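You operate a simulated robot arm through the tools that you are given. There is no shell and no other tool.

Carry out the task below with a simulated robot arm. There is one attempt and no reset: what you move stays moved.

Task
Rub tack spots two and four bright and mark them with the small blocks.
Fine: use the purple block and put it back on the grey work board; orange on two, yellow on four; leave the other spots dull; drop nothing. Set down upright: purple scrub block, orange small block, yellow small block. What is to be rubbed or washed off counts as gone when no trace of it is left.

Only the result counts: the job must be done as asked and must still hold three seconds after the hand-in. Knocking over, shifting, dropping, spilling or breaking anything else fails it.

Robot
A 6-joint arm with a two-finger gripper, fixed in place. Base frame: the origin is on the floor under the middle of its stand, x ahead of it, y to its left, z up. Readings come in mm, degrees, newtons and seconds.
It reaches about 1206 mm from its shoulder. Its first joint turns from -166.0 to 166.0 degrees. Payload 2.45 kg.
The TCP is the grasp point between the finger pads, 20 mm short of the fingertips. In the tool frame z runs along the fingers and y along their closing line. The gripper opens to 140 mm; its body begins 168 mm behind the TCP.
Orientation is that of the tool frame in the base frame, as a unit quaternion [x, y, z, w]. With the fingers straight down and closing along the base's y, the tool's x points along the base's -x, its y along +y and its z along -z.

Tools
- The arm moves only by the tool apply_moves. Its argument "rows" is text: rows parted by semicolons, each of 6 numbers parted by spaces: the shift along the tool's x, y, z in mm, then the turn, a rotation vector about the tool's x, y, z in degrees. In form: dx dy dz ax ay az; .... A call has 1 to 20 rows; each row is the pose to reach, as a shift and turn from the pose commanded when the call began, along the tool's axes at that moment. "claw" is the opening, from 0 (shut) to 1 (fully open), set as the call begins (left out, the last holds). Rows are played at 5 a second. More than 50 mm and 8.6 degrees between two rows, or a gripper value outside its range, and nothing of the call is played. A pose out of reach is approached as far as the arm can. The call stops where the force on the tool passes 40 N (or 10 N more than at its start, if that is more) or the arm is blocked; 0.2 s more then pass. Each finger travels about 45 mm/s and halts on what it meets, pressing with about 25 N; the grip force reading is that of the motor and also rises with nothing between the fingers. The clock runs only during rows and for 0.2 s after the last one: add rows that repeat a pose to give the fingers time. It gives the time, the measured TCP pose, the force on the tool (base axes), the opening and the grip force at its end, in the units of the frame above (readings bear some noise), with the torque about the TCP (base axes, N m) and any sound that the robot's microphone picked up.
- Cameras (640 x 400 px; columns grow to the right, rows downward): "scene" is fixed at [232.9, -498.9, 1427.3]; the picture's right is [1.00, -0.06, 0.00], its down [-0.03, -0.46, -0.89] and it looks along [0.05, 0.89, -0.46] (base axes); focal length 337 px, centre (320, 200). "wrist" rides on the gripper at [78, 11, -209] in the tool frame; the picture's right is [-0.14, 0.99, 0.00], its down [-0.92, -0.13, -0.37] and it looks along [-0.36, -0.05, 0.93] (tool axes); focal length 280 px, centre (320, 200). There is no depth. A picture from a camera that has moved, and an enlarged one, comes with that camera's place and axes in the base frame and with its lens. The place of the scene camera against the robot may be out by one fixed shift of up to 18 mm in any direction.
- grab_frame(camera): a new picture of that camera. The clock stands still meanwhile.
- close_up(camera, box): a new picture of the part [left, top, right, bottom] of that camera's present view, enlarged. The clock stands still meanwhile.
- sign_off(): hands the job in; it is judged then, once.

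Nothing tells you positions but the pictures and the camera data. Unless the task says otherwise, let go and move clear before handing in.

The tools are called after ">>>" as name(argument=value, ...) on one line, values as JSON. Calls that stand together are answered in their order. apply_moves: Moves the arm, as the interface text tells. Its arguments: {"type":"object","properties":{"rows":{"type":"string"},"claw":{"type":"number"}},"required":["rows"]} The other tools are called the same way: grab_frame (camera) takes a picture; close_up (camera, box) takes an enlarged picture of a part of a camera's view; sign_off () hands the job in.

At the start:

```text
clock: 0.0
eef_pos: [251.7, 629.7, 987.2]
ee_rot: [0.001, 1.0, 0.001, 0.002]
contact_force: [-0.3, -0.4, 0.1]
torque: [-0.02, 0.01, -0.05]
finger_gap: 140.0
grip_force: 0.0
```

scene: 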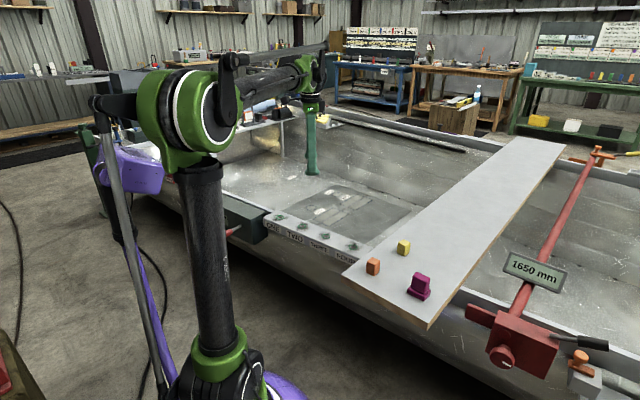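
wrist: 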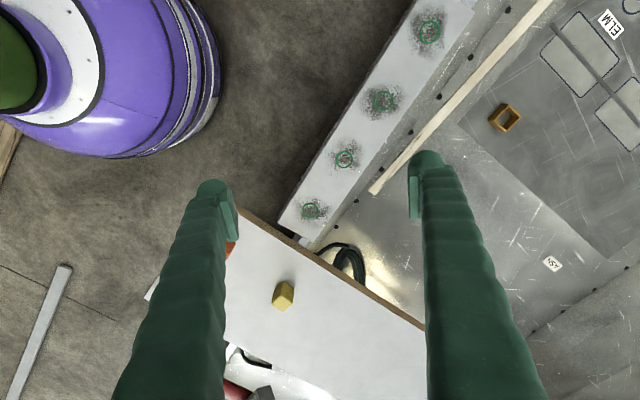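

I see a grey board with the orange and yellow small blocks and a purple scrub block, and a metal rail with four tack spots labelled ONE to FOUR. I'll look closer before moving anything.

>>> close_up(camera="scene", box=[240, 190, 400, 290])

>>> close_up(camera="scene", box=[340, 220, 468, 300])

>>> close_up(camera="wrist", box=[260, 0, 500, 250])

```text
4.00 times, centred on (320, 240) of scene
camera zoom: at [232.9, -498.9, 1427.3], right [1.0, -0.06, 0.0], down [-0.03, -0.46, -0.89], along [0.05, 0.89, -0.46], focal length 1348 px, centre (320, 40)
```

zoom: 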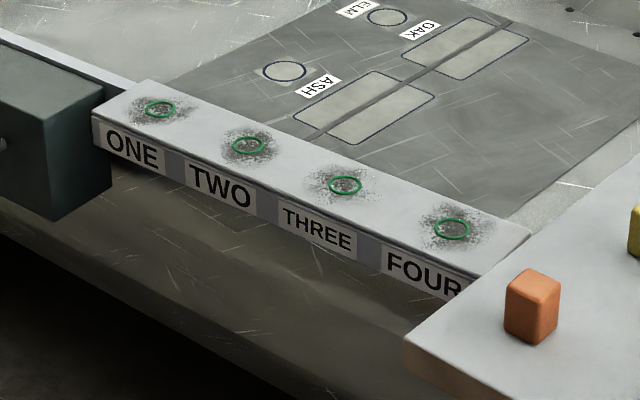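

```text
5.00 times, centred on (404, 260) of scene
camera zoom: at [232.9, -498.9, 1427.3], right [1.0, -0.06, 0.0], down [-0.03, -0.46, -0.89], along [0.05, 0.89, -0.46], focal length 1685 px, centre (-100, -100)
```

zoom: 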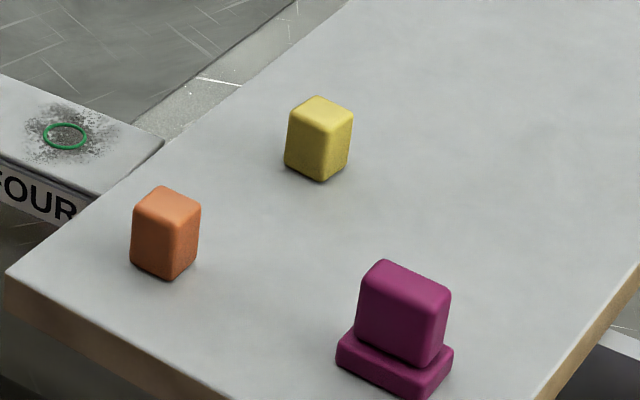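

```text
1.60 times, centred on (380, 125) of wrist
camera zoom: at [173.4, 640.0, 1195.6], right [0.14, 0.99, 0.0], down [0.92, -0.13, 0.37], along [0.37, -0.05, -0.93], focal length 449 px, centre (224, 320)
```

zoom: 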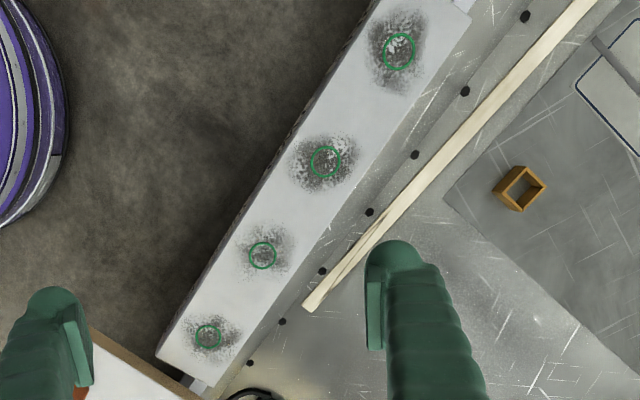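

The scene shows four green-ringed smudged spots on the rail with FOUR nearest the grey board. The wrist camera shows a few items near the rail that I can't place yet, so I'll enlarge those.

>>> close_up(camera="wrist", box=[400, 0, 640, 150])

>>> close_up(camera="wrist", box=[220, 180, 460, 400])

>>> close_up(camera="scene", box=[220, 80, 420, 205])

>>> close_up(camera="scene", box=[400, 230, 640, 400])

```text
2.67 times, centred on (520, 75) of wrist
camera zoom: at [173.4, 640.0, 1195.6], right [0.14, 0.99, 0.0], down [0.92, -0.13, 0.37], along [0.37, -0.05, -0.93], focal length 748 px, centre (-213, 533)
```

zoom: 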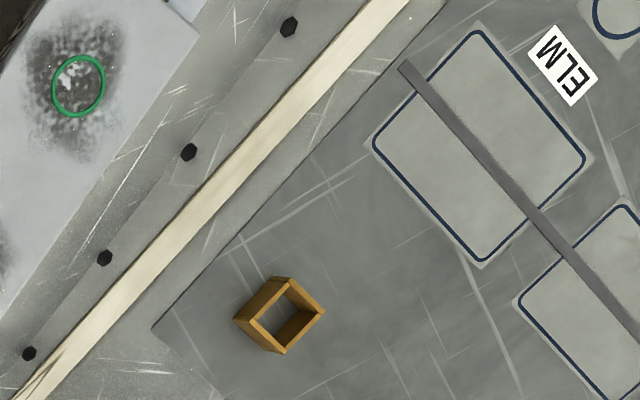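

```text
1.82 times, centred on (340, 290) of wrist
camera zoom: at [173.4, 640.0, 1195.6], right [0.14, 0.99, 0.0], down [0.92, -0.13, 0.37], along [0.37, -0.05, -0.93], focal length 510 px, centre (284, 36)
```

zoom: 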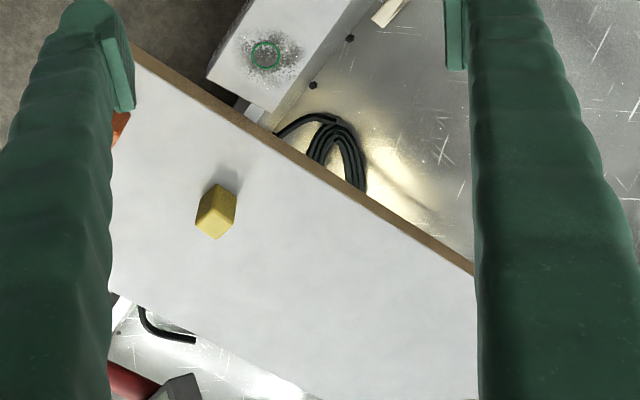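

```text
3.20 times, centred on (320, 142) of scene
camera zoom: at [232.9, -498.9, 1427.3], right [1.0, -0.06, 0.0], down [-0.03, -0.46, -0.89], along [0.05, 0.89, -0.46], focal length 1078 px, centre (320, 384)
```

zoom: 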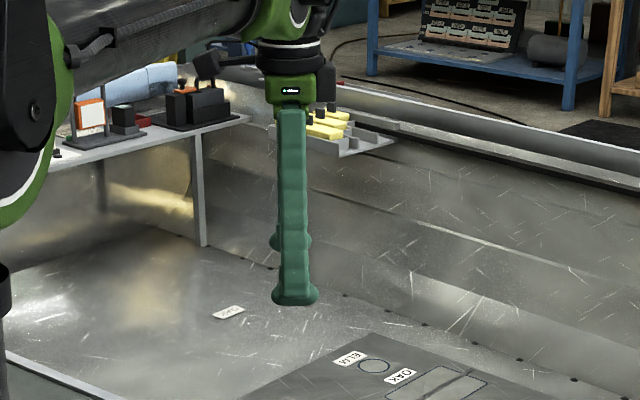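

```text
2.35 times, centred on (520, 315) of scene
camera zoom: at [232.9, -498.9, 1427.3], right [1.0, -0.06, 0.0], down [-0.03, -0.46, -0.89], along [0.05, 0.89, -0.46], focal length 793 px, centre (-151, -71)
```

zoom: 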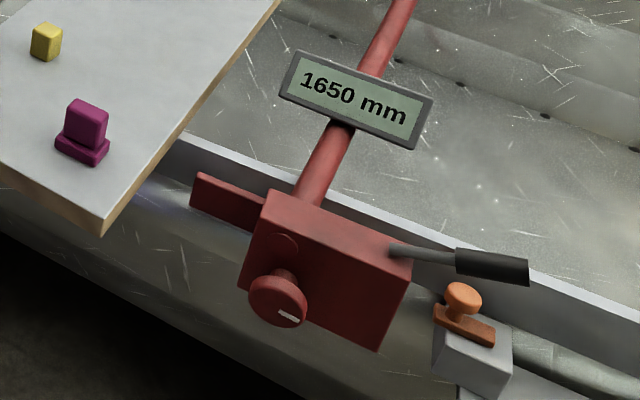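

The blocks stand on the grey board at roughly x 550–700, y 400–500, with the rail to the left of the board. I'll move the gripper high over the board to get a better wrist view for triangulating.

>>> apply_moves(rows="-35 -25 2 0 0 0; -70 -50 4 0 0 0; -105 -75 6 0 0 0; -140 -100 8 0 0 0; -175 -125 10 0 0 0; -210 -150 12 0 0 0; -245 -175 14 0 0 0; -245 -175 14 0 0 0", claw=1)

```text
clock: 1.8
eef_pos: [496.1, 453.6, 975.7]
ee_rot: [0.0, 1.0, 0.001, 0.0]
contact_force: [-1.0, 0.4, 0.1]
torque: [-0.01, 0.02, 0.01]
finger_gap: 140.1
grip_force: 0.0
```

Now I take a wrist view from over the board so I can triangulate the blocks and spots.

>>> grab_frame(camera="wrist")

>>> close_up(camera="wrist", box=[200, 0, 440, 150])

>>> close_up(camera="wrist", box=[200, 120, 440, 270])

```text
taken
camera wrist: at [418.8, 465.3, 1184.3], right [0.14, 0.99, 0.0], down [0.92, -0.13, 0.37], along [0.37, -0.05, -0.93], focal length 280 px, centre (320, 200)
```

wrist: 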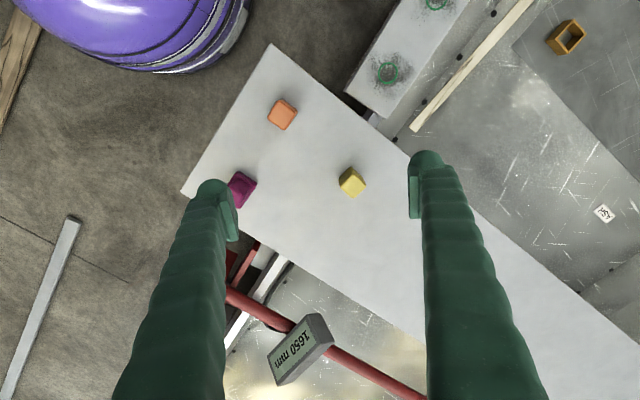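

```text
2.67 times, centred on (320, 75) of wrist
camera zoom: at [418.8, 465.3, 1184.3], right [0.14, 0.99, 0.0], down [0.92, -0.13, 0.37], along [0.37, -0.05, -0.93], focal length 748 px, centre (320, 533)
```

zoom: 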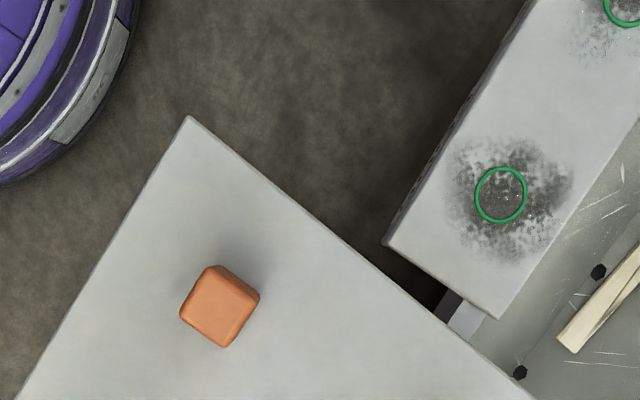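

```text
2.67 times, centred on (320, 195) of wrist
camera zoom: at [418.8, 465.3, 1184.3], right [0.14, 0.99, 0.0], down [0.92, -0.13, 0.37], along [0.37, -0.05, -0.93], focal length 748 px, centre (320, 213)
```

zoom: 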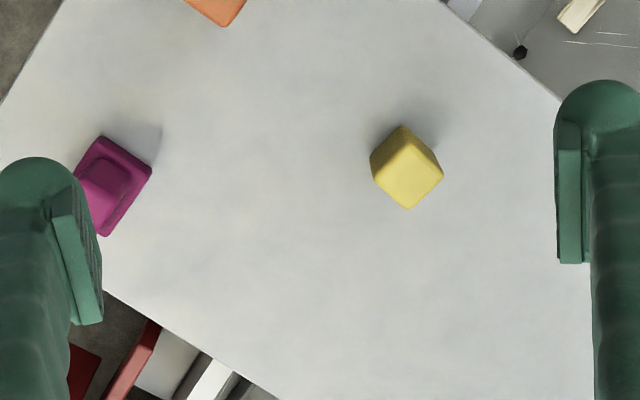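

Triangulation puts spot FOUR near (408, 586, 647). The spots are 130 mm apart, running towards (-0.76, 0.65). The purple block is near (570, 296) and the board top is near z 670. I'll lower over the purple block for a close look.

>>> apply_moves(rows="-12 -30 28 0 0 0; -24 -60 56 0 0 0; -36 -90 84 0 0 0; -48 -120 112 0 0 0; -60 -155 136 0 0 0; -60 -155 136 0 0 0")

>>> grab_frame(camera="wrist")

```text
clock: 3.2
eef_pos: [557.9, 301.6, 838.0]
ee_rot: [0.001, 1.0, 0.0, 0.001]
contact_force: [0.0, 0.4, -0.3]
torque: [0.01, 0.0, 0.0]
finger_gap: 140.0
grip_force: 0.1
```

```text
taken
camera wrist: at [479.0, 312.3, 1045.7], right [0.14, 0.99, 0.0], down [0.92, -0.13, 0.37], along [0.37, -0.05, -0.93], focal length 280 px, centre (320, 200)
```

wrist: 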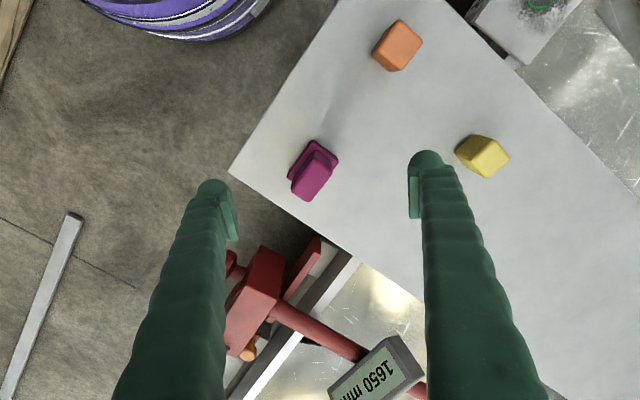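

>>> close_up(camera="wrist", box=[250, 130, 378, 210])

>>> close_up(camera="wrist", box=[350, 0, 542, 190])

```text
5.00 times, centred on (314, 170) of wrist
camera zoom: at [479.0, 312.3, 1045.7], right [0.14, 0.99, 0.0], down [0.92, -0.13, 0.37], along [0.37, -0.05, -0.93], focal length 1402 px, centre (350, 350)
```

zoom: 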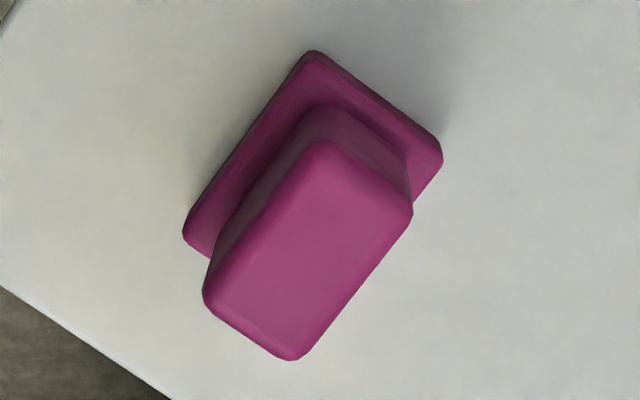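

```text
2.11 times, centred on (446, 95) of wrist
camera zoom: at [479.0, 312.3, 1045.7], right [0.14, 0.99, 0.0], down [0.92, -0.13, 0.37], along [0.37, -0.05, -0.93], focal length 590 px, centre (55, 421)
```

zoom: 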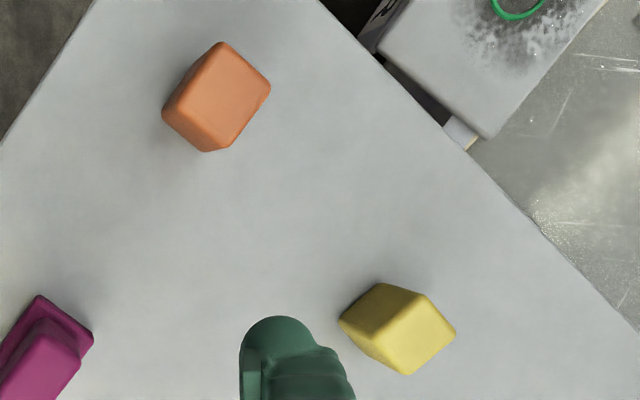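

The purple block stands at about (577, 288) on the board. Its grip is about 26 × 48 mm and its base about 42 × 60 mm, with the grip's narrow direction at about 45°. I'll turn the gripper to that angle and lower partway above it.

>>> apply_moves(rows="-3.3 -2.2 8 0 0 7.6; -6.5 -4.4 16 0 0 15.2; -9.8 -6.6 24 0 0 22.8; -13 -8.8 32 0 0 30.4; -16.3 -11 36 0 0 38; -19.5 -13.2 36 0 0 45.5; -19.5 -13.2 36 0 0 45.5")

>>> grab_frame(camera="wrist")

```text
clock: 4.8
eef_pos: [577.0, 286.2, 801.2]
ee_rot: [0.387, 0.922, 0.001, 0.0]
contact_force: [-0.2, 0.3, -0.2]
torque: [0.0, 0.01, -0.01]
finger_gap: 140.1
grip_force: 0.0
```

```text
taken
camera wrist: at [529.2, 350.4, 1009.7], right [0.8, 0.6, 0.0], down [0.55, -0.75, 0.37], along [0.22, -0.29, -0.93], focal length 280 px, centre (320, 200)
```

wrist: 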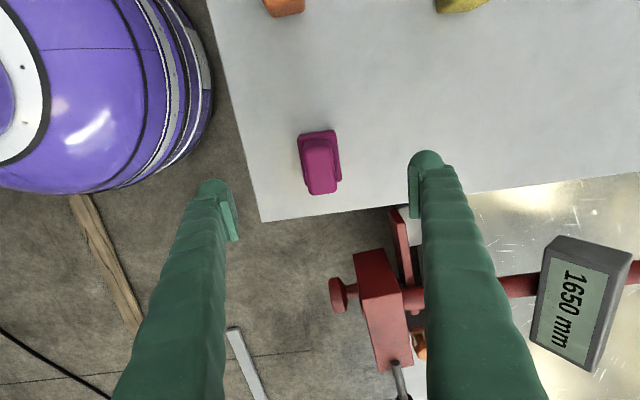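

>>> close_up(camera="wrist", box=[256, 120, 384, 200])

```text
5.00 times, centred on (320, 160) of wrist
camera zoom: at [529.2, 350.4, 1009.7], right [0.8, 0.6, 0.0], down [0.55, -0.75, 0.37], along [0.22, -0.29, -0.93], focal length 1402 px, centre (320, 400)
```

zoom: 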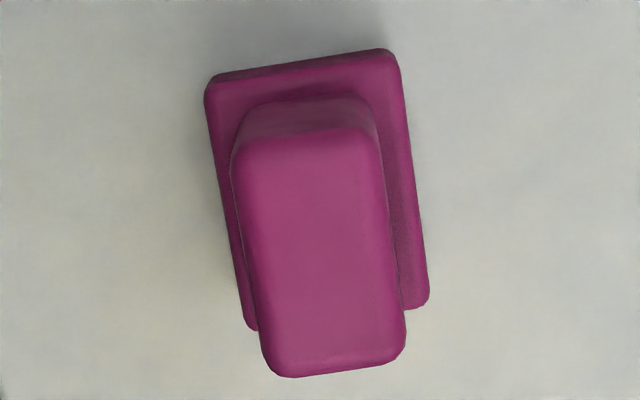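

The gripper is aligned over the purple block's grip. I'll go down so the fingertips stop just above its base plate, then check.

>>> apply_moves(rows="0 0 30 0 0 0; 0 0 60 0 0 0; 0 0 80 0 0 0; 0 0 88 0 0 0; 0 0 88 0 0 0")

>>> grab_frame(camera="wrist")

>>> close_up(camera="scene", box=[360, 220, 488, 300])

```text
clock: 6.0
eef_pos: [577.7, 286.3, 712.7]
ee_rot: [0.387, 0.922, 0.001, 0.0]
contact_force: [-0.2, 0.5, -0.4]
torque: [0.0, 0.01, 0.02]
finger_gap: 139.9
grip_force: 0.0
```

```text
taken
camera wrist: at [529.5, 349.4, 921.5], right [0.8, 0.6, 0.0], down [0.55, -0.75, 0.37], along [0.22, -0.29, -0.93], focal length 280 px, centre (320, 200)
```

wrist: 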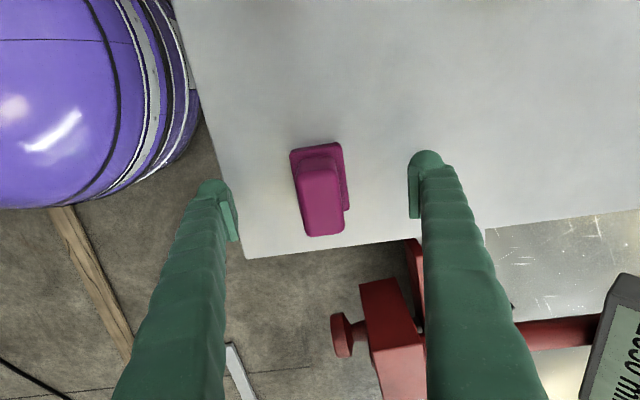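

```text
5.00 times, centred on (424, 260) of scene
camera zoom: at [232.9, -498.9, 1427.3], right [1.0, -0.06, 0.0], down [-0.03, -0.46, -0.89], along [0.05, 0.89, -0.46], focal length 1685 px, centre (-200, -100)
```

zoom: 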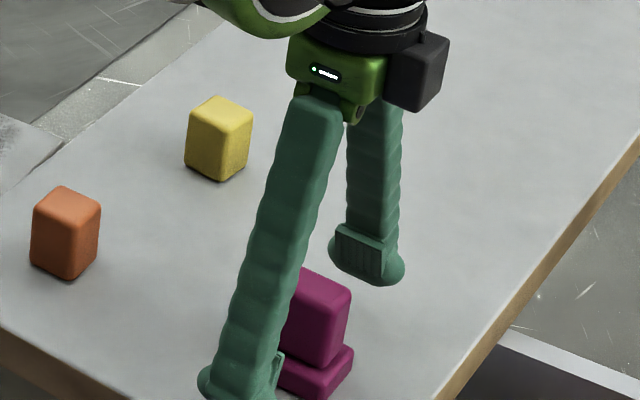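

The fingertips straddle the grip above its base plate and the block is centred. I'll close the gripper.

>>> apply_moves(rows="0 0 0 0 0 0; 0 0 0 0 0 0; 0 0 0 0 0 0; 0 0 0 0 0 0; 0 0 0 0 0 0; 0 0 0 0 0 0; 0 0 0 0 0 0; 0 0 0 0 0 0; 0 0 0 0 0 0", claw=0)

>>> grab_frame(camera="wrist")

>>> close_up(camera="scene", box=[360, 220, 488, 300])

```text
clock: 7.8
eef_pos: [576.6, 286.4, 713.2]
ee_rot: [0.387, 0.922, 0.002, 0.001]
contact_force: [-0.2, 0.7, 17.6]
torque: [-0.03, 0.18, 0.17]
finger_gap: 28.9
grip_force: 25.2
stopped in row 8: the force on the tool passed its limit at 41 N (the readings are from after the stop); the commanded pose is now the measured one
```

```text
taken
camera wrist: at [529.6, 349.7, 922.9], right [0.8, 0.6, 0.0], down [0.55, -0.75, 0.37], along [0.22, -0.29, -0.93], focal length 280 px, centre (320, 200)
```

wrist: 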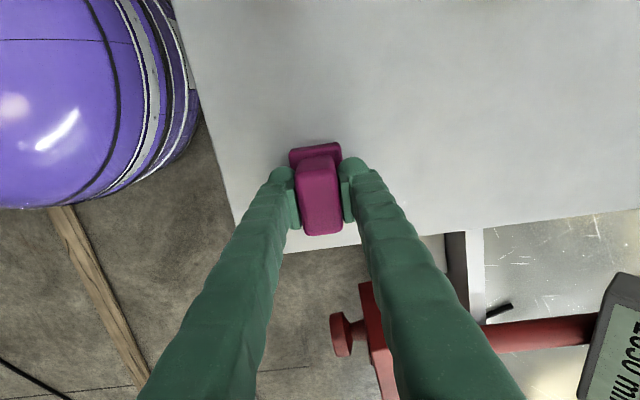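

```text
5.00 times, centred on (424, 260) of scene
camera zoom: at [232.9, -498.9, 1427.3], right [1.0, -0.06, 0.0], down [-0.03, -0.46, -0.89], along [0.05, 0.89, -0.46], focal length 1685 px, centre (-200, -100)
```

zoom: 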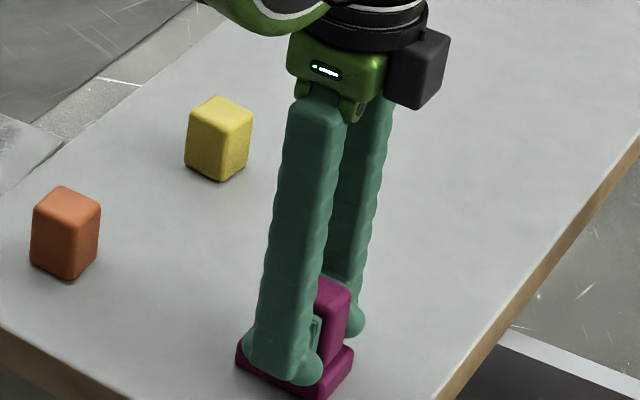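

The gripper holds the purple block with a 28.9 mm gap and 25 N. The upward force suggests the fingertips are resting on the base plate, so I'll lift gently and check.

>>> apply_moves(rows="0 0 -1 0 0 0; 0 0 -3 0 0 0; 0 0 -6 0 0 0; 0 0 -12 0 0 0; 0 0 -20 0 0 0; 0 0 -20 0 0 0")

>>> grab_frame(camera="wrist")

>>> close_up(camera="scene", box=[360, 220, 488, 300])

```text
clock: 9.2
eef_pos: [577.3, 286.8, 735.3]
ee_rot: [0.387, 0.922, 0.001, 0.0]
contact_force: [-0.7, -0.1, -0.3]
torque: [-0.04, 0.01, 0.0]
finger_gap: 28.5
grip_force: 25.2
```

```text
taken
camera wrist: at [529.6, 349.3, 942.3], right [0.8, 0.6, 0.0], down [0.55, -0.75, 0.37], along [0.22, -0.29, -0.93], focal length 280 px, centre (320, 200)
```

wrist: 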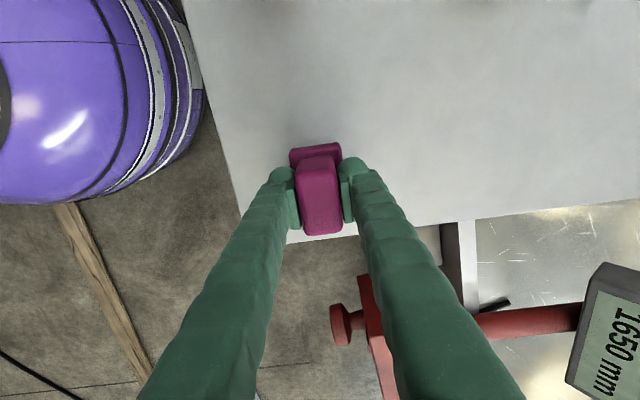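

```text
5.00 times, centred on (424, 260) of scene
camera zoom: at [232.9, -498.9, 1427.3], right [1.0, -0.06, 0.0], down [-0.03, -0.46, -0.89], along [0.05, 0.89, -0.46], focal length 1685 px, centre (-200, -100)
```

zoom: 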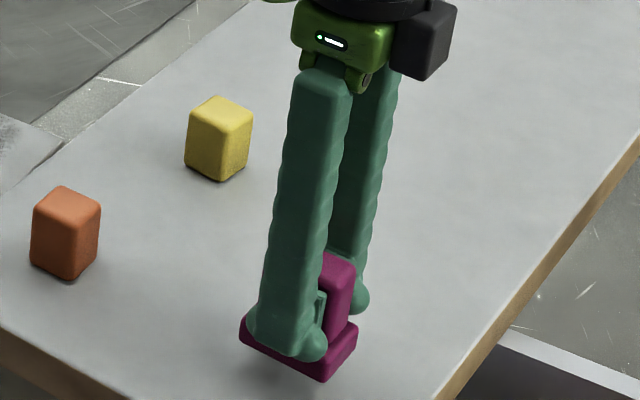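

The purple block is lifted and held upright. I'll raise it well clear of the small blocks, carry it over spot FOUR, and turn it about 5° to line up with the rail.

>>> apply_moves(rows="0 0 -30 0 0 0; 0 0 -65 0 0 0; 0 0 -100 0 0 0; 33 9 -110 0 0 -0.5; 66 18 -110 0 0 -1; 99 27 -110 0 0 -1.5; 132 36 -110 0 0 -2; 166 45 -110 0 0 -2.5; 199 54 -110 0 0 -3; 232 63 -110 0 0 -3.5; 265 72 -110 0 0 -4; 298 81 -110 0 0 -4.5; 331.4 89.4 -110 0 0 -5.1; 331.4 89.4 -110 0 0 -5.1; 331.4 89.4 -110 0 0 -5.1")

>>> grab_frame(camera="wrist")

>>> grab_frame(camera="scene")

```text
clock: 12.4
eef_pos: [407.2, 586.6, 843.1]
ee_rot: [0.345, 0.938, 0.001, 0.0]
contact_force: [0.1, 0.5, -0.8]
torque: [0.0, -0.01, 0.0]
finger_gap: 28.7
grip_force: 24.5
```

```text
taken
camera wrist: at [354.6, 645.9, 1052.6], right [0.75, 0.67, 0.0], down [0.62, -0.69, 0.37], along [0.25, -0.27, -0.93], focal length 280 px, centre (320, 200)
```

wrist: 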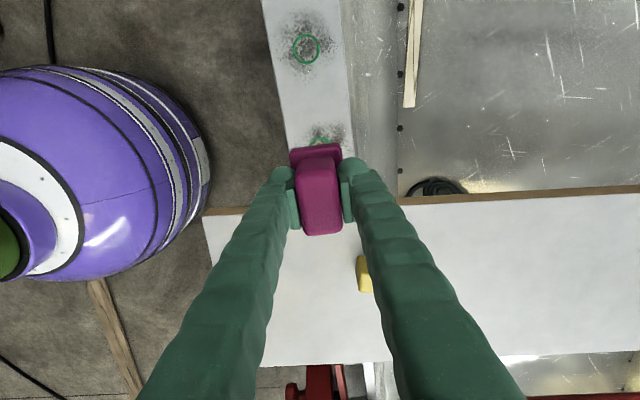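

```text
taken
```

scene: 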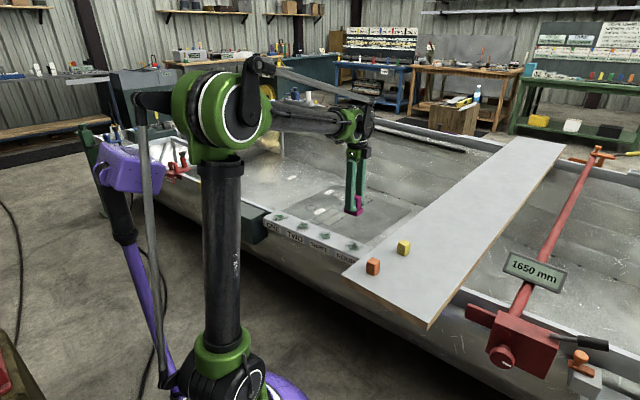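

The block is over spot FOUR. I'll come down most of the way now and then feel for contact in small steps.

>>> apply_moves(rows="0 0 30 0 0 0; 0 0 60 0 0 0; 0 0 90 0 0 0; 0 0 115 0 0 0; 0 0 130 0 0 0; 0 0 138 0 0 0; 0 0 138 0 0 0")

>>> close_up(camera="scene", box=[290, 190, 418, 270])

>>> grab_frame(camera="wrist")

```text
clock: 14.0
eef_pos: [408.9, 587.3, 705.4]
ee_rot: [0.345, 0.939, 0.001, 0.0]
contact_force: [0.0, -1.0, -1.2]
torque: [0.01, 0.03, 0.02]
finger_gap: 29.0
grip_force: 24.9
```

```text
5.00 times, centred on (354, 230) of scene
camera zoom: at [232.9, -498.9, 1427.3], right [1.0, -0.06, 0.0], down [-0.03, -0.46, -0.89], along [0.05, 0.89, -0.46], focal length 1685 px, centre (150, 50)
```

zoom: 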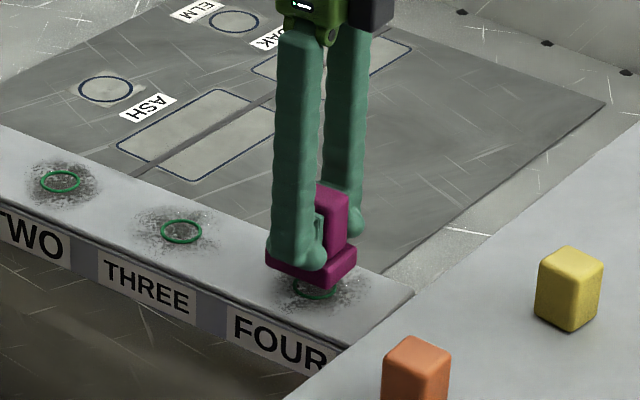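

```text
taken
camera wrist: at [356.4, 645.3, 914.0], right [0.75, 0.67, 0.0], down [0.62, -0.69, 0.37], along [0.25, -0.27, -0.93], focal length 280 px, centre (320, 200)
```

wrist: 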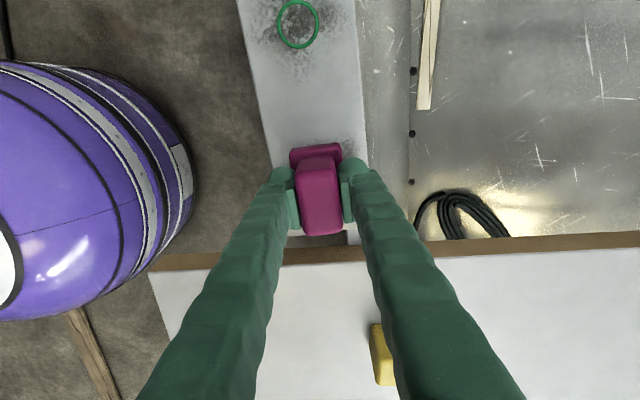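

The block hovers just above spot FOUR, so I'll step down a few millimetres at a time to find contact.

>>> apply_moves(rows="0 0 2 0 0 0; 0 0 4 0 0 0; 0 0 6 0 0 0; 0 0 8 0 0 0; 0 0 9 0 0 0; 0 0 10 0 0 0; 0 0 10 0 0 0")

```text
clock: 15.6
eef_pos: [409.0, 585.3, 696.3]
ee_rot: [0.345, 0.938, 0.001, 0.001]
contact_force: [-0.1, 0.1, -0.6]
torque: [0.03, 0.02, 0.01]
finger_gap: 28.7
grip_force: 25.0
```

No contact yet at z 696, so I'll continue down in small steps.

>>> apply_moves(rows="0 0 1 0 0 0; 0 0 2 0 0 0; 0 0 3 0 0 0; 0 0 4 0 0 0; 0 0 5 0 0 0; 0 0 5 0 0 0")

>>> close_up(camera="scene", box=[310, 210, 406, 270])

```text
clock: 17.0
eef_pos: [408.2, 583.7, 691.3]
ee_rot: [0.346, 0.938, 0.001, 0.0]
contact_force: [-0.5, 0.3, -1.6]
torque: [0.01, -0.02, 0.03]
finger_gap: 28.7
grip_force: 24.9
```

```text
6.67 times, centred on (358, 240) of scene
camera zoom: at [232.9, -498.9, 1427.3], right [1.0, -0.06, 0.0], down [-0.03, -0.46, -0.89], along [0.05, 0.89, -0.46], focal length 2246 px, centre (67, -67)
```

zoom: 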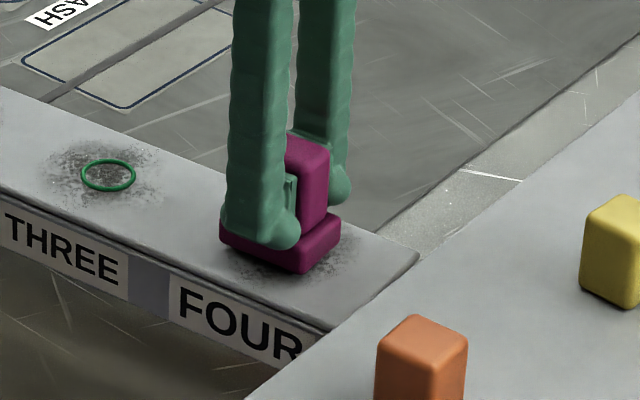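

Still no contact at z 691, so I continue.

>>> apply_moves(rows="0 0 1 0 0 0; 0 0 2 0 0 0; 0 0 3 0 0 0; 0 0 4 0 0 0; 0 0 4 0 0 0")

```text
clock: 18.2
eef_pos: [408.3, 584.9, 686.7]
ee_rot: [0.345, 0.939, 0.001, 0.0]
contact_force: [-0.6, 0.5, 0.3]
torque: [0.01, 0.01, -0.01]
finger_gap: 28.7
grip_force: 24.9
```

>>> apply_moves(rows="0 0 1 0 0 0; 0 0 2 0 0 0; 0 0 3 0 0 0; 0 0 3 0 0 0")

>>> close_up(camera="scene", box=[310, 210, 406, 270])

```text
clock: 18.9
eef_pos: [409.3, 585.1, 687.6]
ee_rot: [0.346, 0.938, 0.001, 0.001]
contact_force: [-2.5, -4.1, 20.0]
torque: [-0.14, 0.23, -0.02]
finger_gap: 28.7
grip_force: 25.3
stopped in row 3: the force on the tool passed its limit at 43 N (the readings are from after the stop); the commanded pose is now the measured one
```

```text
6.67 times, centred on (358, 240) of scene
camera zoom: at [232.9, -498.9, 1427.3], right [1.0, -0.06, 0.0], down [-0.03, -0.46, -0.89], along [0.05, 0.89, -0.46], focal length 2246 px, centre (67, -67)
```

zoom: 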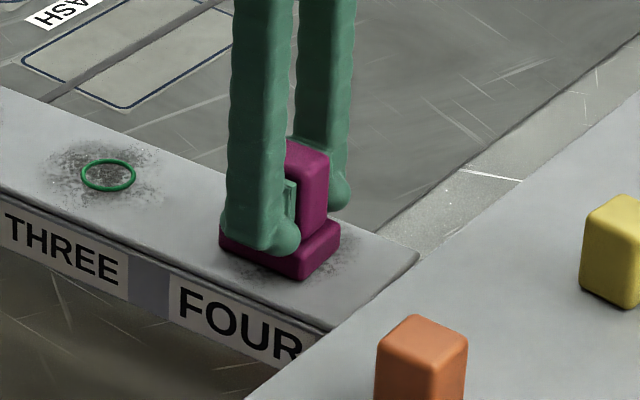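

Contact is found at about z 686–687 over spot FOUR. I'll hold for a moment to read the settled force.

>>> apply_moves(rows="0 0 0 0 0 0; 0 0 0 0 0 0")

```text
clock: 19.5
eef_pos: [408.5, 584.5, 688.2]
ee_rot: [0.345, 0.939, 0.001, 0.0]
contact_force: [-2.0, -2.0, 25.1]
torque: [-0.11, 0.07, 0.04]
finger_gap: 29.0
grip_force: 24.6
```

The force is steady at 25 N. I'll ease up slightly and make a first test stroke along the rail.

>>> apply_moves(rows="0 0 -0.5 0 0 0; 5 0 -0.5 0 0 0; 10 0 -0.5 0 0 0; 15 0 -0.5 0 0 0; 20 0 -0.5 0 0 0; 15 0 -0.5 0 0 0; 10 0 -0.5 0 0 0; 5 0 -0.5 0 0 0; 0 0 -0.5 0 0 0; -5 0 -0.5 0 0 0; -10 0 -0.5 0 0 0; -15 0 -0.5 0 0 0; -20 0 -0.5 0 0 0; -15 0 -0.5 0 0 0; -10 0 -0.5 0 0 0; -5 0 -0.5 0 0 0; 0 0 -0.5 0 0 0")

>>> close_up(camera="scene", box=[310, 210, 406, 270])

>>> close_up(camera="wrist", box=[224, 80, 416, 200])

```text
clock: 23.1
eef_pos: [410.9, 585.2, 685.3]
ee_rot: [0.346, 0.938, 0.002, 0.0]
contact_force: [14.4, -14.9, 25.9]
torque: [-0.42, -0.27, 0.11]
finger_gap: 28.7
grip_force: 25.3
```

```text
6.67 times, centred on (358, 240) of scene
camera zoom: at [232.9, -498.9, 1427.3], right [1.0, -0.06, 0.0], down [-0.03, -0.46, -0.89], along [0.05, 0.89, -0.46], focal length 2246 px, centre (67, -67)
```

zoom: 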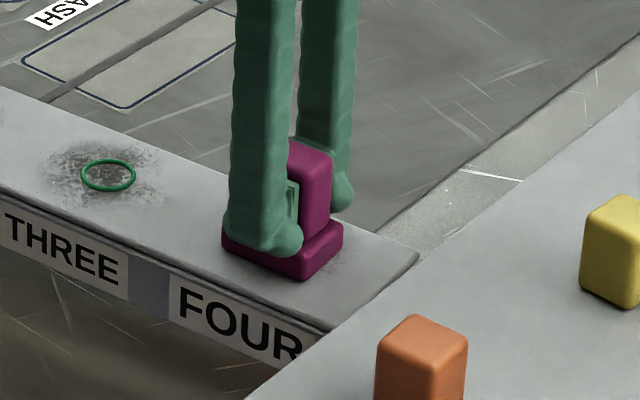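

```text
3.33 times, centred on (320, 140) of wrist
camera zoom: at [357.4, 643.5, 894.9], right [0.75, 0.66, 0.0], down [0.62, -0.7, 0.37], along [0.25, -0.27, -0.93], focal length 935 px, centre (320, 400)
```

zoom: 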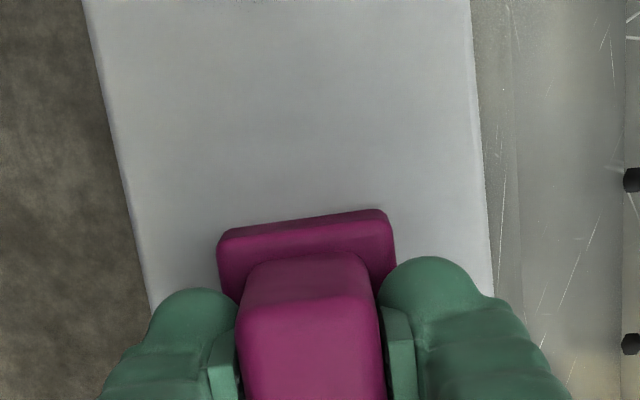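

The strokes are cleaning the rail, with friction of about 20 N. I'll ease the pressure slightly and sweep the positive side of the rail width.

>>> apply_moves(rows="0 8 -0.4 0 0 0; 0 16 -0.4 0 0 0; 0 24 -0.4 0 0 0; 10 24 -0.4 0 0 0; 20 24 -0.4 0 0 0; 26 24 -0.4 0 0 0; 14 24 -0.4 0 0 0; 0 24 -0.4 0 0 0; -14 24 -0.4 0 0 0; -26 24 -0.4 0 0 0; -26 14 -0.4 0 0 0; -14 12 -0.4 0 0 0; 0 12 -0.4 0 0 0; 14 12 -0.4 0 0 0; 26 12 -0.4 0 0 0; 26 2 -0.4 0 0 0; 14 0 -0.4 0 0 0; 0 0 -0.4 0 0 0")

>>> close_up(camera="wrist", box=[224, 80, 416, 200])

```text
clock: 26.9
eef_pos: [409.0, 585.2, 686.3]
ee_rot: [0.345, 0.939, 0.001, 0.001]
contact_force: [-8.6, 8.5, 15.5]
torque: [0.12, 0.27, -0.07]
finger_gap: 29.0
grip_force: 25.7
```

```text
3.33 times, centred on (320, 140) of wrist
camera zoom: at [356.0, 644.2, 895.1], right [0.75, 0.67, 0.0], down [0.62, -0.69, 0.37], along [0.25, -0.27, -0.93], focal length 935 px, centre (320, 400)
```

zoom: 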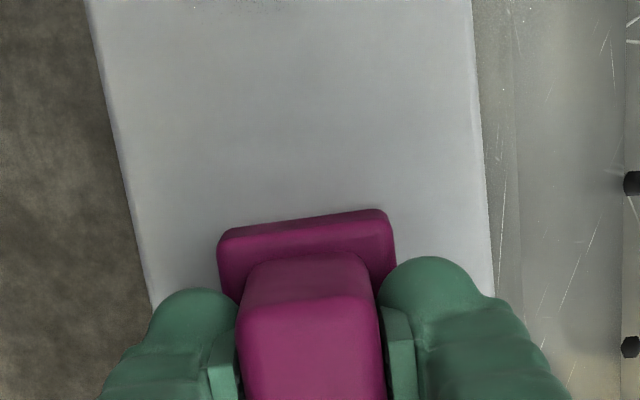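

The positive side is swept and the pressure is steady at about 15 N. Next I sweep the negative side of the rail width.

>>> apply_moves(rows="0 -8 0 0 0 0; 0 -16 0 0 0 0; 0 -24 0 0 0 0; 10 -24 0 0 0 0; 20 -24 0 0 0 0; 26 -24 0 0 0 0; 14 -24 0 0 0 0; 0 -24 0 0 0 0; -14 -24 0 0 0 0; -26 -24 0 0 0 0; -26 -14 0 0 0 0; -14 -12 0 0 0 0; 0 -12 0 0 0 0; 14 -12 0 0 0 0; 26 -12 0 0 0 0; 26 -2 0 0 0 0; 14 0 0 0 0 0; 0 0 0 0 0 0; -14 0 0 0 0 0; -26 0 0 0 0 0")

>>> close_up(camera="scene", box=[310, 210, 406, 270])

```text
clock: 31.1
eef_pos: [430.5, 568.3, 685.9]
ee_rot: [0.346, 0.938, 0.001, 0.001]
contact_force: [-2.9, 3.0, 5.5]
torque: [0.06, 0.14, -0.02]
finger_gap: 28.9
grip_force: 24.5
```

```text
6.67 times, centred on (358, 240) of scene
camera zoom: at [232.9, -498.9, 1427.3], right [1.0, -0.06, 0.0], down [-0.03, -0.46, -0.89], along [0.05, 0.89, -0.46], focal length 2246 px, centre (67, -67)
```

zoom: 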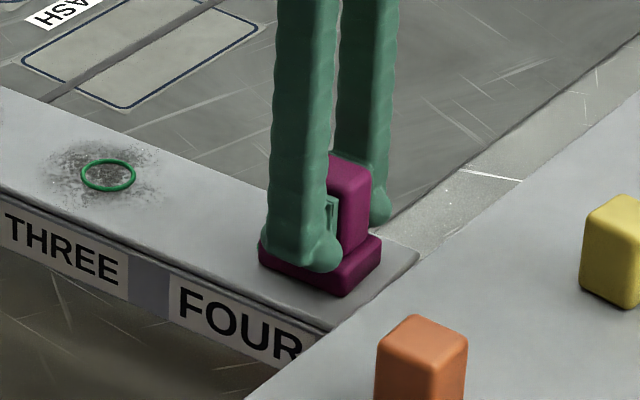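

Spot FOUR looks clean around the block. I'll lift off and check from both cameras.

>>> apply_moves(rows="0 0 -3 0 0 0; 0 0 -20 0 0 0; -20 0 -50 0 0 0; -40 0 -80 0 0 0; -60 0 -100 0 0 0; -60 0 -100 0 0 0")

>>> grab_frame(camera="wrist")

>>> close_up(camera="scene", box=[310, 210, 406, 270])

>>> close_up(camera="wrist", box=[230, 0, 422, 120])

```text
clock: 32.5
eef_pos: [475.3, 528.7, 788.0]
ee_rot: [0.345, 0.938, 0.002, 0.0]
contact_force: [0.1, -0.1, -0.4]
torque: [0.03, -0.05, -0.01]
finger_gap: 28.9
grip_force: 24.7
```

```text
taken
camera wrist: at [421.9, 588.6, 996.2], right [0.75, 0.67, 0.0], down [0.62, -0.69, 0.37], along [0.25, -0.27, -0.93], focal length 280 px, centre (320, 200)
```

wrist: 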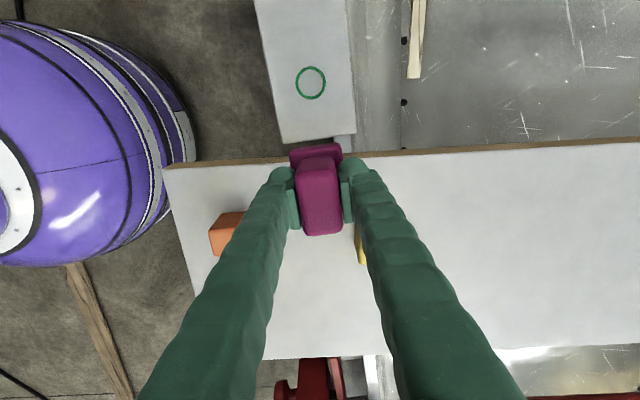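

```text
6.67 times, centred on (358, 240) of scene
camera zoom: at [232.9, -498.9, 1427.3], right [1.0, -0.06, 0.0], down [-0.03, -0.46, -0.89], along [0.05, 0.89, -0.46], focal length 2246 px, centre (67, -67)
```

zoom: 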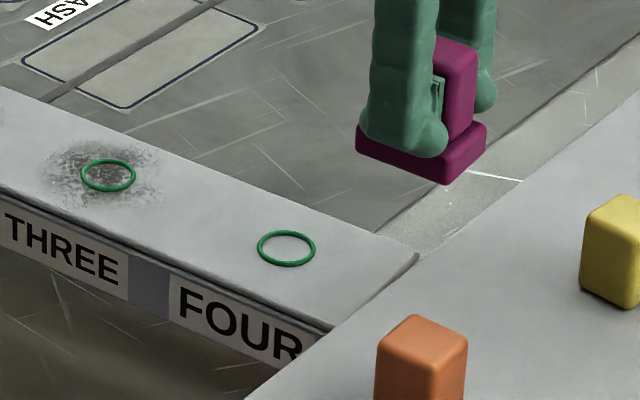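

```text
3.33 times, centred on (326, 60) of wrist
camera zoom: at [421.9, 588.6, 996.2], right [0.75, 0.67, 0.0], down [0.62, -0.69, 0.37], along [0.25, -0.27, -0.93], focal length 935 px, centre (300, 667)
```

zoom: 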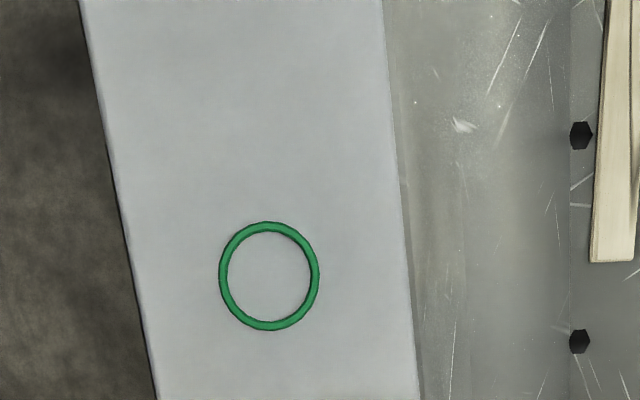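

Spot FOUR is fully bright, with only the green ring left. I'll carry the scrub block 347 mm along the rail, at height, to above spot TWO.

>>> apply_moves(rows="35 0 0 0 0 0; 70 0 0 0 0 0; 105 0 0 0 0 0; 140 0 0 0 0 0; 175 0 0 0 0 0; 210 0 0 0 0 0; 245 0 0 0 0 0; 280 0 0 0 0 0; 315 0 0 0 0 0; 347 0 0 0 0 0; 347 0 0 0 0 0; 347 0 0 0 0 0")

>>> grab_frame(camera="wrist")

>>> close_up(camera="scene", box=[250, 180, 378, 260])

```text
clock: 35.1
eef_pos: [208.5, 755.8, 785.3]
ee_rot: [0.345, 0.939, 0.002, 0.001]
contact_force: [0.0, -0.7, -1.0]
torque: [-0.06, -0.01, 0.0]
finger_gap: 29.0
grip_force: 24.3
```

```text
taken
camera wrist: at [156.3, 815.2, 994.4], right [0.75, 0.67, 0.0], down [0.62, -0.69, 0.37], along [0.25, -0.27, -0.93], focal length 280 px, centre (320, 200)
```

wrist: 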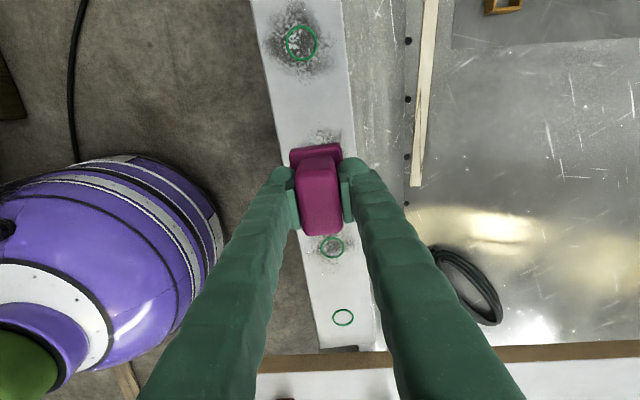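

```text
5.00 times, centred on (314, 220) of scene
camera zoom: at [232.9, -498.9, 1427.3], right [1.0, -0.06, 0.0], down [-0.03, -0.46, -0.89], along [0.05, 0.89, -0.46], focal length 1685 px, centre (350, 100)
```

zoom: 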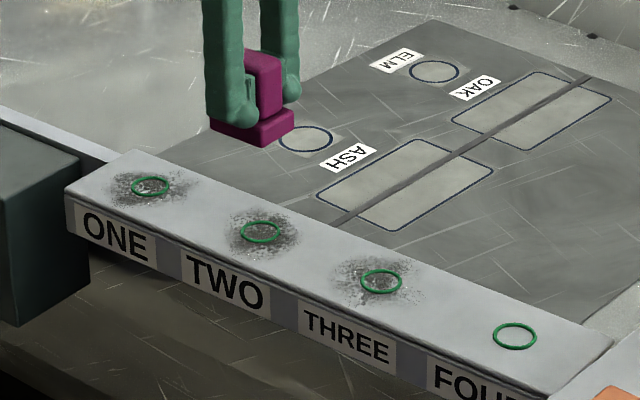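

The block is over spot TWO. Before rubbing I'll look closely at the gap between the stains at ONE and TWO, so only TWO gets rubbed.

>>> close_up(camera="wrist", box=[224, 0, 416, 160])

>>> close_up(camera="scene", box=[260, 205, 340, 255])

```text
2.50 times, centred on (320, 80) of wrist
camera zoom: at [156.3, 815.2, 994.4], right [0.75, 0.67, 0.0], down [0.62, -0.69, 0.37], along [0.25, -0.27, -0.93], focal length 701 px, centre (320, 500)
```

zoom: 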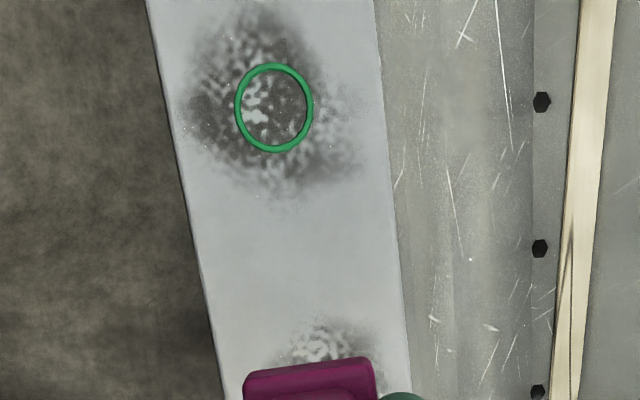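

```text
8.00 times, centred on (300, 230) of scene
camera zoom: at [232.9, -498.9, 1427.3], right [1.0, -0.06, 0.0], down [-0.03, -0.46, -0.89], along [0.05, 0.89, -0.46], focal length 2695 px, centre (480, -40)
```

zoom: 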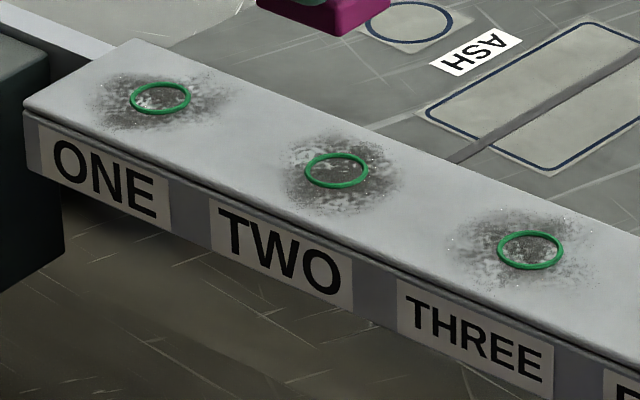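

Stain TWO is well separated from ONE and THREE, with a gap of about 50 mm. I'll correct the position by a few millimetres and lower to just above the rail.

>>> apply_moves(rows="-3 -1 25 0 0 0; -3 -1 50 0 0 0; -3 -1 75 0 0 0; -3 -1 90 0 0 0; -3 -1 95 0 0 0; -3 -1 95 0 0 0")

>>> close_up(camera="scene", box=[250, 195, 346, 255])

>>> close_up(camera="wrist", box=[224, 0, 416, 160])

```text
clock: 36.5
eef_pos: [210.2, 751.8, 690.9]
ee_rot: [0.345, 0.939, 0.002, 0.0]
contact_force: [-0.3, -0.4, -0.8]
torque: [-0.03, -0.02, 0.02]
finger_gap: 28.9
grip_force: 25.1
```

```text
6.67 times, centred on (298, 225) of scene
camera zoom: at [232.9, -498.9, 1427.3], right [1.0, -0.06, 0.0], down [-0.03, -0.46, -0.89], along [0.05, 0.89, -0.46], focal length 2246 px, centre (467, 33)
```

zoom: 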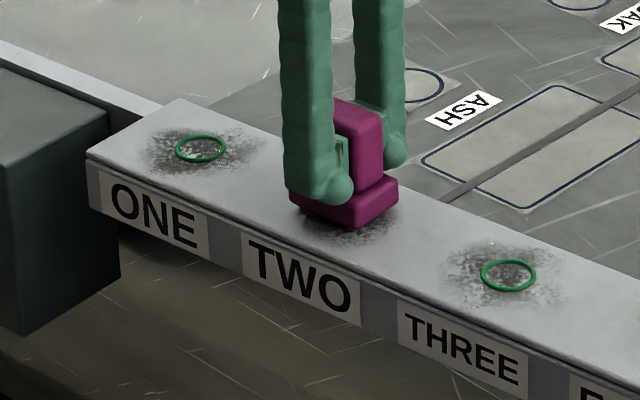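

```text
2.50 times, centred on (320, 80) of wrist
camera zoom: at [158.8, 811.1, 900.0], right [0.75, 0.67, 0.0], down [0.62, -0.69, 0.37], along [0.25, -0.27, -0.93], focal length 701 px, centre (320, 500)
```

zoom: 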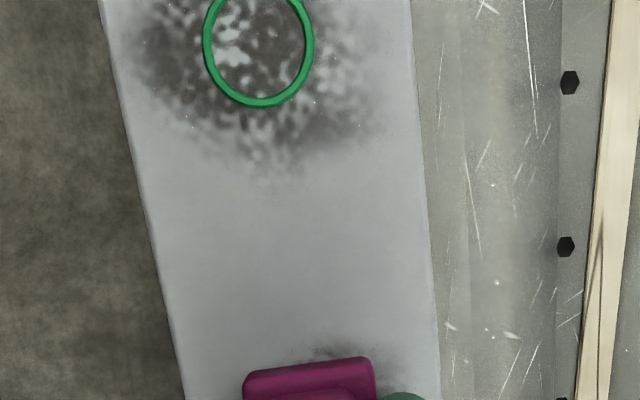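

The block hovers a few millimetres over spot TWO, clear of ONE's stain. I'll step down gently to contact.

>>> apply_moves(rows="0 0 1 0 0 0; 0 0 2 0 0 0; 0 0 3 0 0 0; 0 0 4 0 0 0; 0 0 4 0 0 0")

```text
clock: 37.7
eef_pos: [211.7, 754.1, 688.2]
ee_rot: [0.345, 0.939, 0.001, 0.001]
contact_force: [-0.2, 0.3, -0.6]
torque: [0.0, 0.04, 0.01]
finger_gap: 28.7
grip_force: 24.9
```

>>> apply_moves(rows="0 0 0.5 0 0 0; 0 0 1 0 0 0; 0 0 1 0 0 0")

```text
clock: 38.5
eef_pos: [211.9, 752.6, 687.3]
ee_rot: [0.344, 0.939, 0.002, 0.001]
contact_force: [-0.6, -0.7, 0.7]
torque: [0.02, 0.04, -0.03]
finger_gap: 28.7
grip_force: 24.8
```

>>> apply_moves(rows="0 0 0.5 0 0 0; 0 0 1 0 0 0; 0 0 1 0 0 0")

```text
clock: 39.3
eef_pos: [212.1, 752.6, 686.4]
ee_rot: [0.345, 0.939, 0.002, 0.0]
contact_force: [-1.5, -3.4, 13.6]
torque: [-0.11, 0.07, -0.04]
finger_gap: 28.7
grip_force: 24.7
```

There's contact at 13.6 N, a good rubbing pressure. I'll do the centre strokes and the positive side.

>>> apply_moves(rows="8 0 0 0 0 0; 16 0 0 0 0 0; 23 0 0 0 0 0; 12 0 0 0 0 0; 0 0 0 0 0 0; -12 0 0 0 0 0; -23 0 0 0 0 0; -23 12 0 0 0 0; -12 12 0 0 0 0; 0 12 0 0 0 0; 12 12 0 0 0 0; 23 12 0 0 0 0; 23 24 0 0 0 0; 12 24 0 0 0 0; 0 24 0 0 0 0; -12 24 0 0 0 0; -23 24 0 0 0 0; -16 16 0 0 0 0; -8 8 0 0 0 0; 0 0 0 0 0 0")

>>> close_up(camera="scene", box=[250, 195, 346, 255])

```text
clock: 40.3
eef_pos: [195.8, 765.6, 686.9]
ee_rot: [0.344, 0.939, 0.004, -0.003]
contact_force: [-12.9, 4.9, 17.1]
torque: [-0.1, 0.16, -0.17]
finger_gap: 28.9
grip_force: 25.2
stopped in row 5: the force on the tool passed its limit at 48 N (the readings are from after the stop); the commanded pose is now the measured one
```

```text
6.67 times, centred on (298, 225) of scene
camera zoom: at [232.9, -498.9, 1427.3], right [1.0, -0.06, 0.0], down [-0.03, -0.46, -0.89], along [0.05, 0.89, -0.46], focal length 2246 px, centre (467, 33)
```

zoom: 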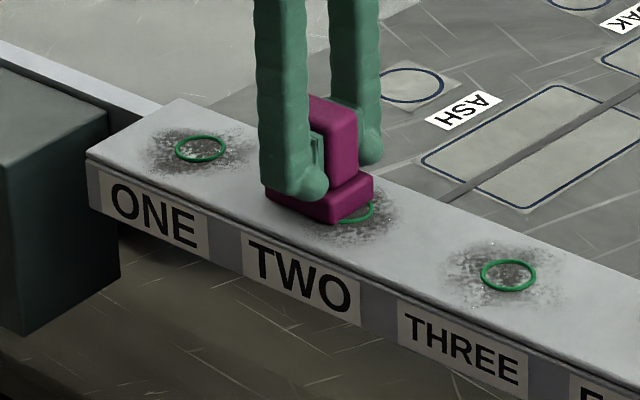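

The arm stopped on a friction peak of 48 N when reversing. I'll lift slightly to unload and check the orientation before carrying on with slower strokes.

>>> apply_moves(rows="0 0 -2 0 0 0; 0 0 -5 0 0 0; 0 0 -5 0 0 0; 0 0 -5 0 0 0")

>>> close_up(camera="wrist", box=[224, 80, 416, 240])

```text
clock: 41.3
eef_pos: [196.1, 764.2, 691.1]
ee_rot: [0.344, 0.939, 0.004, -0.002]
contact_force: [0.1, 0.0, -0.7]
torque: [0.0, -0.02, 0.01]
finger_gap: 28.9
grip_force: 25.2
```

```text
2.50 times, centred on (320, 160) of wrist
camera zoom: at [144.9, 822.6, 900.2], right [0.74, 0.67, 0.0], down [0.62, -0.69, 0.36], along [0.24, -0.27, -0.93], focal length 701 px, centre (320, 300)
```

zoom: 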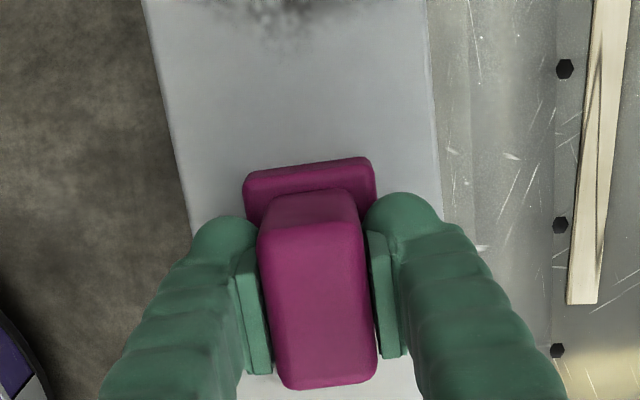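

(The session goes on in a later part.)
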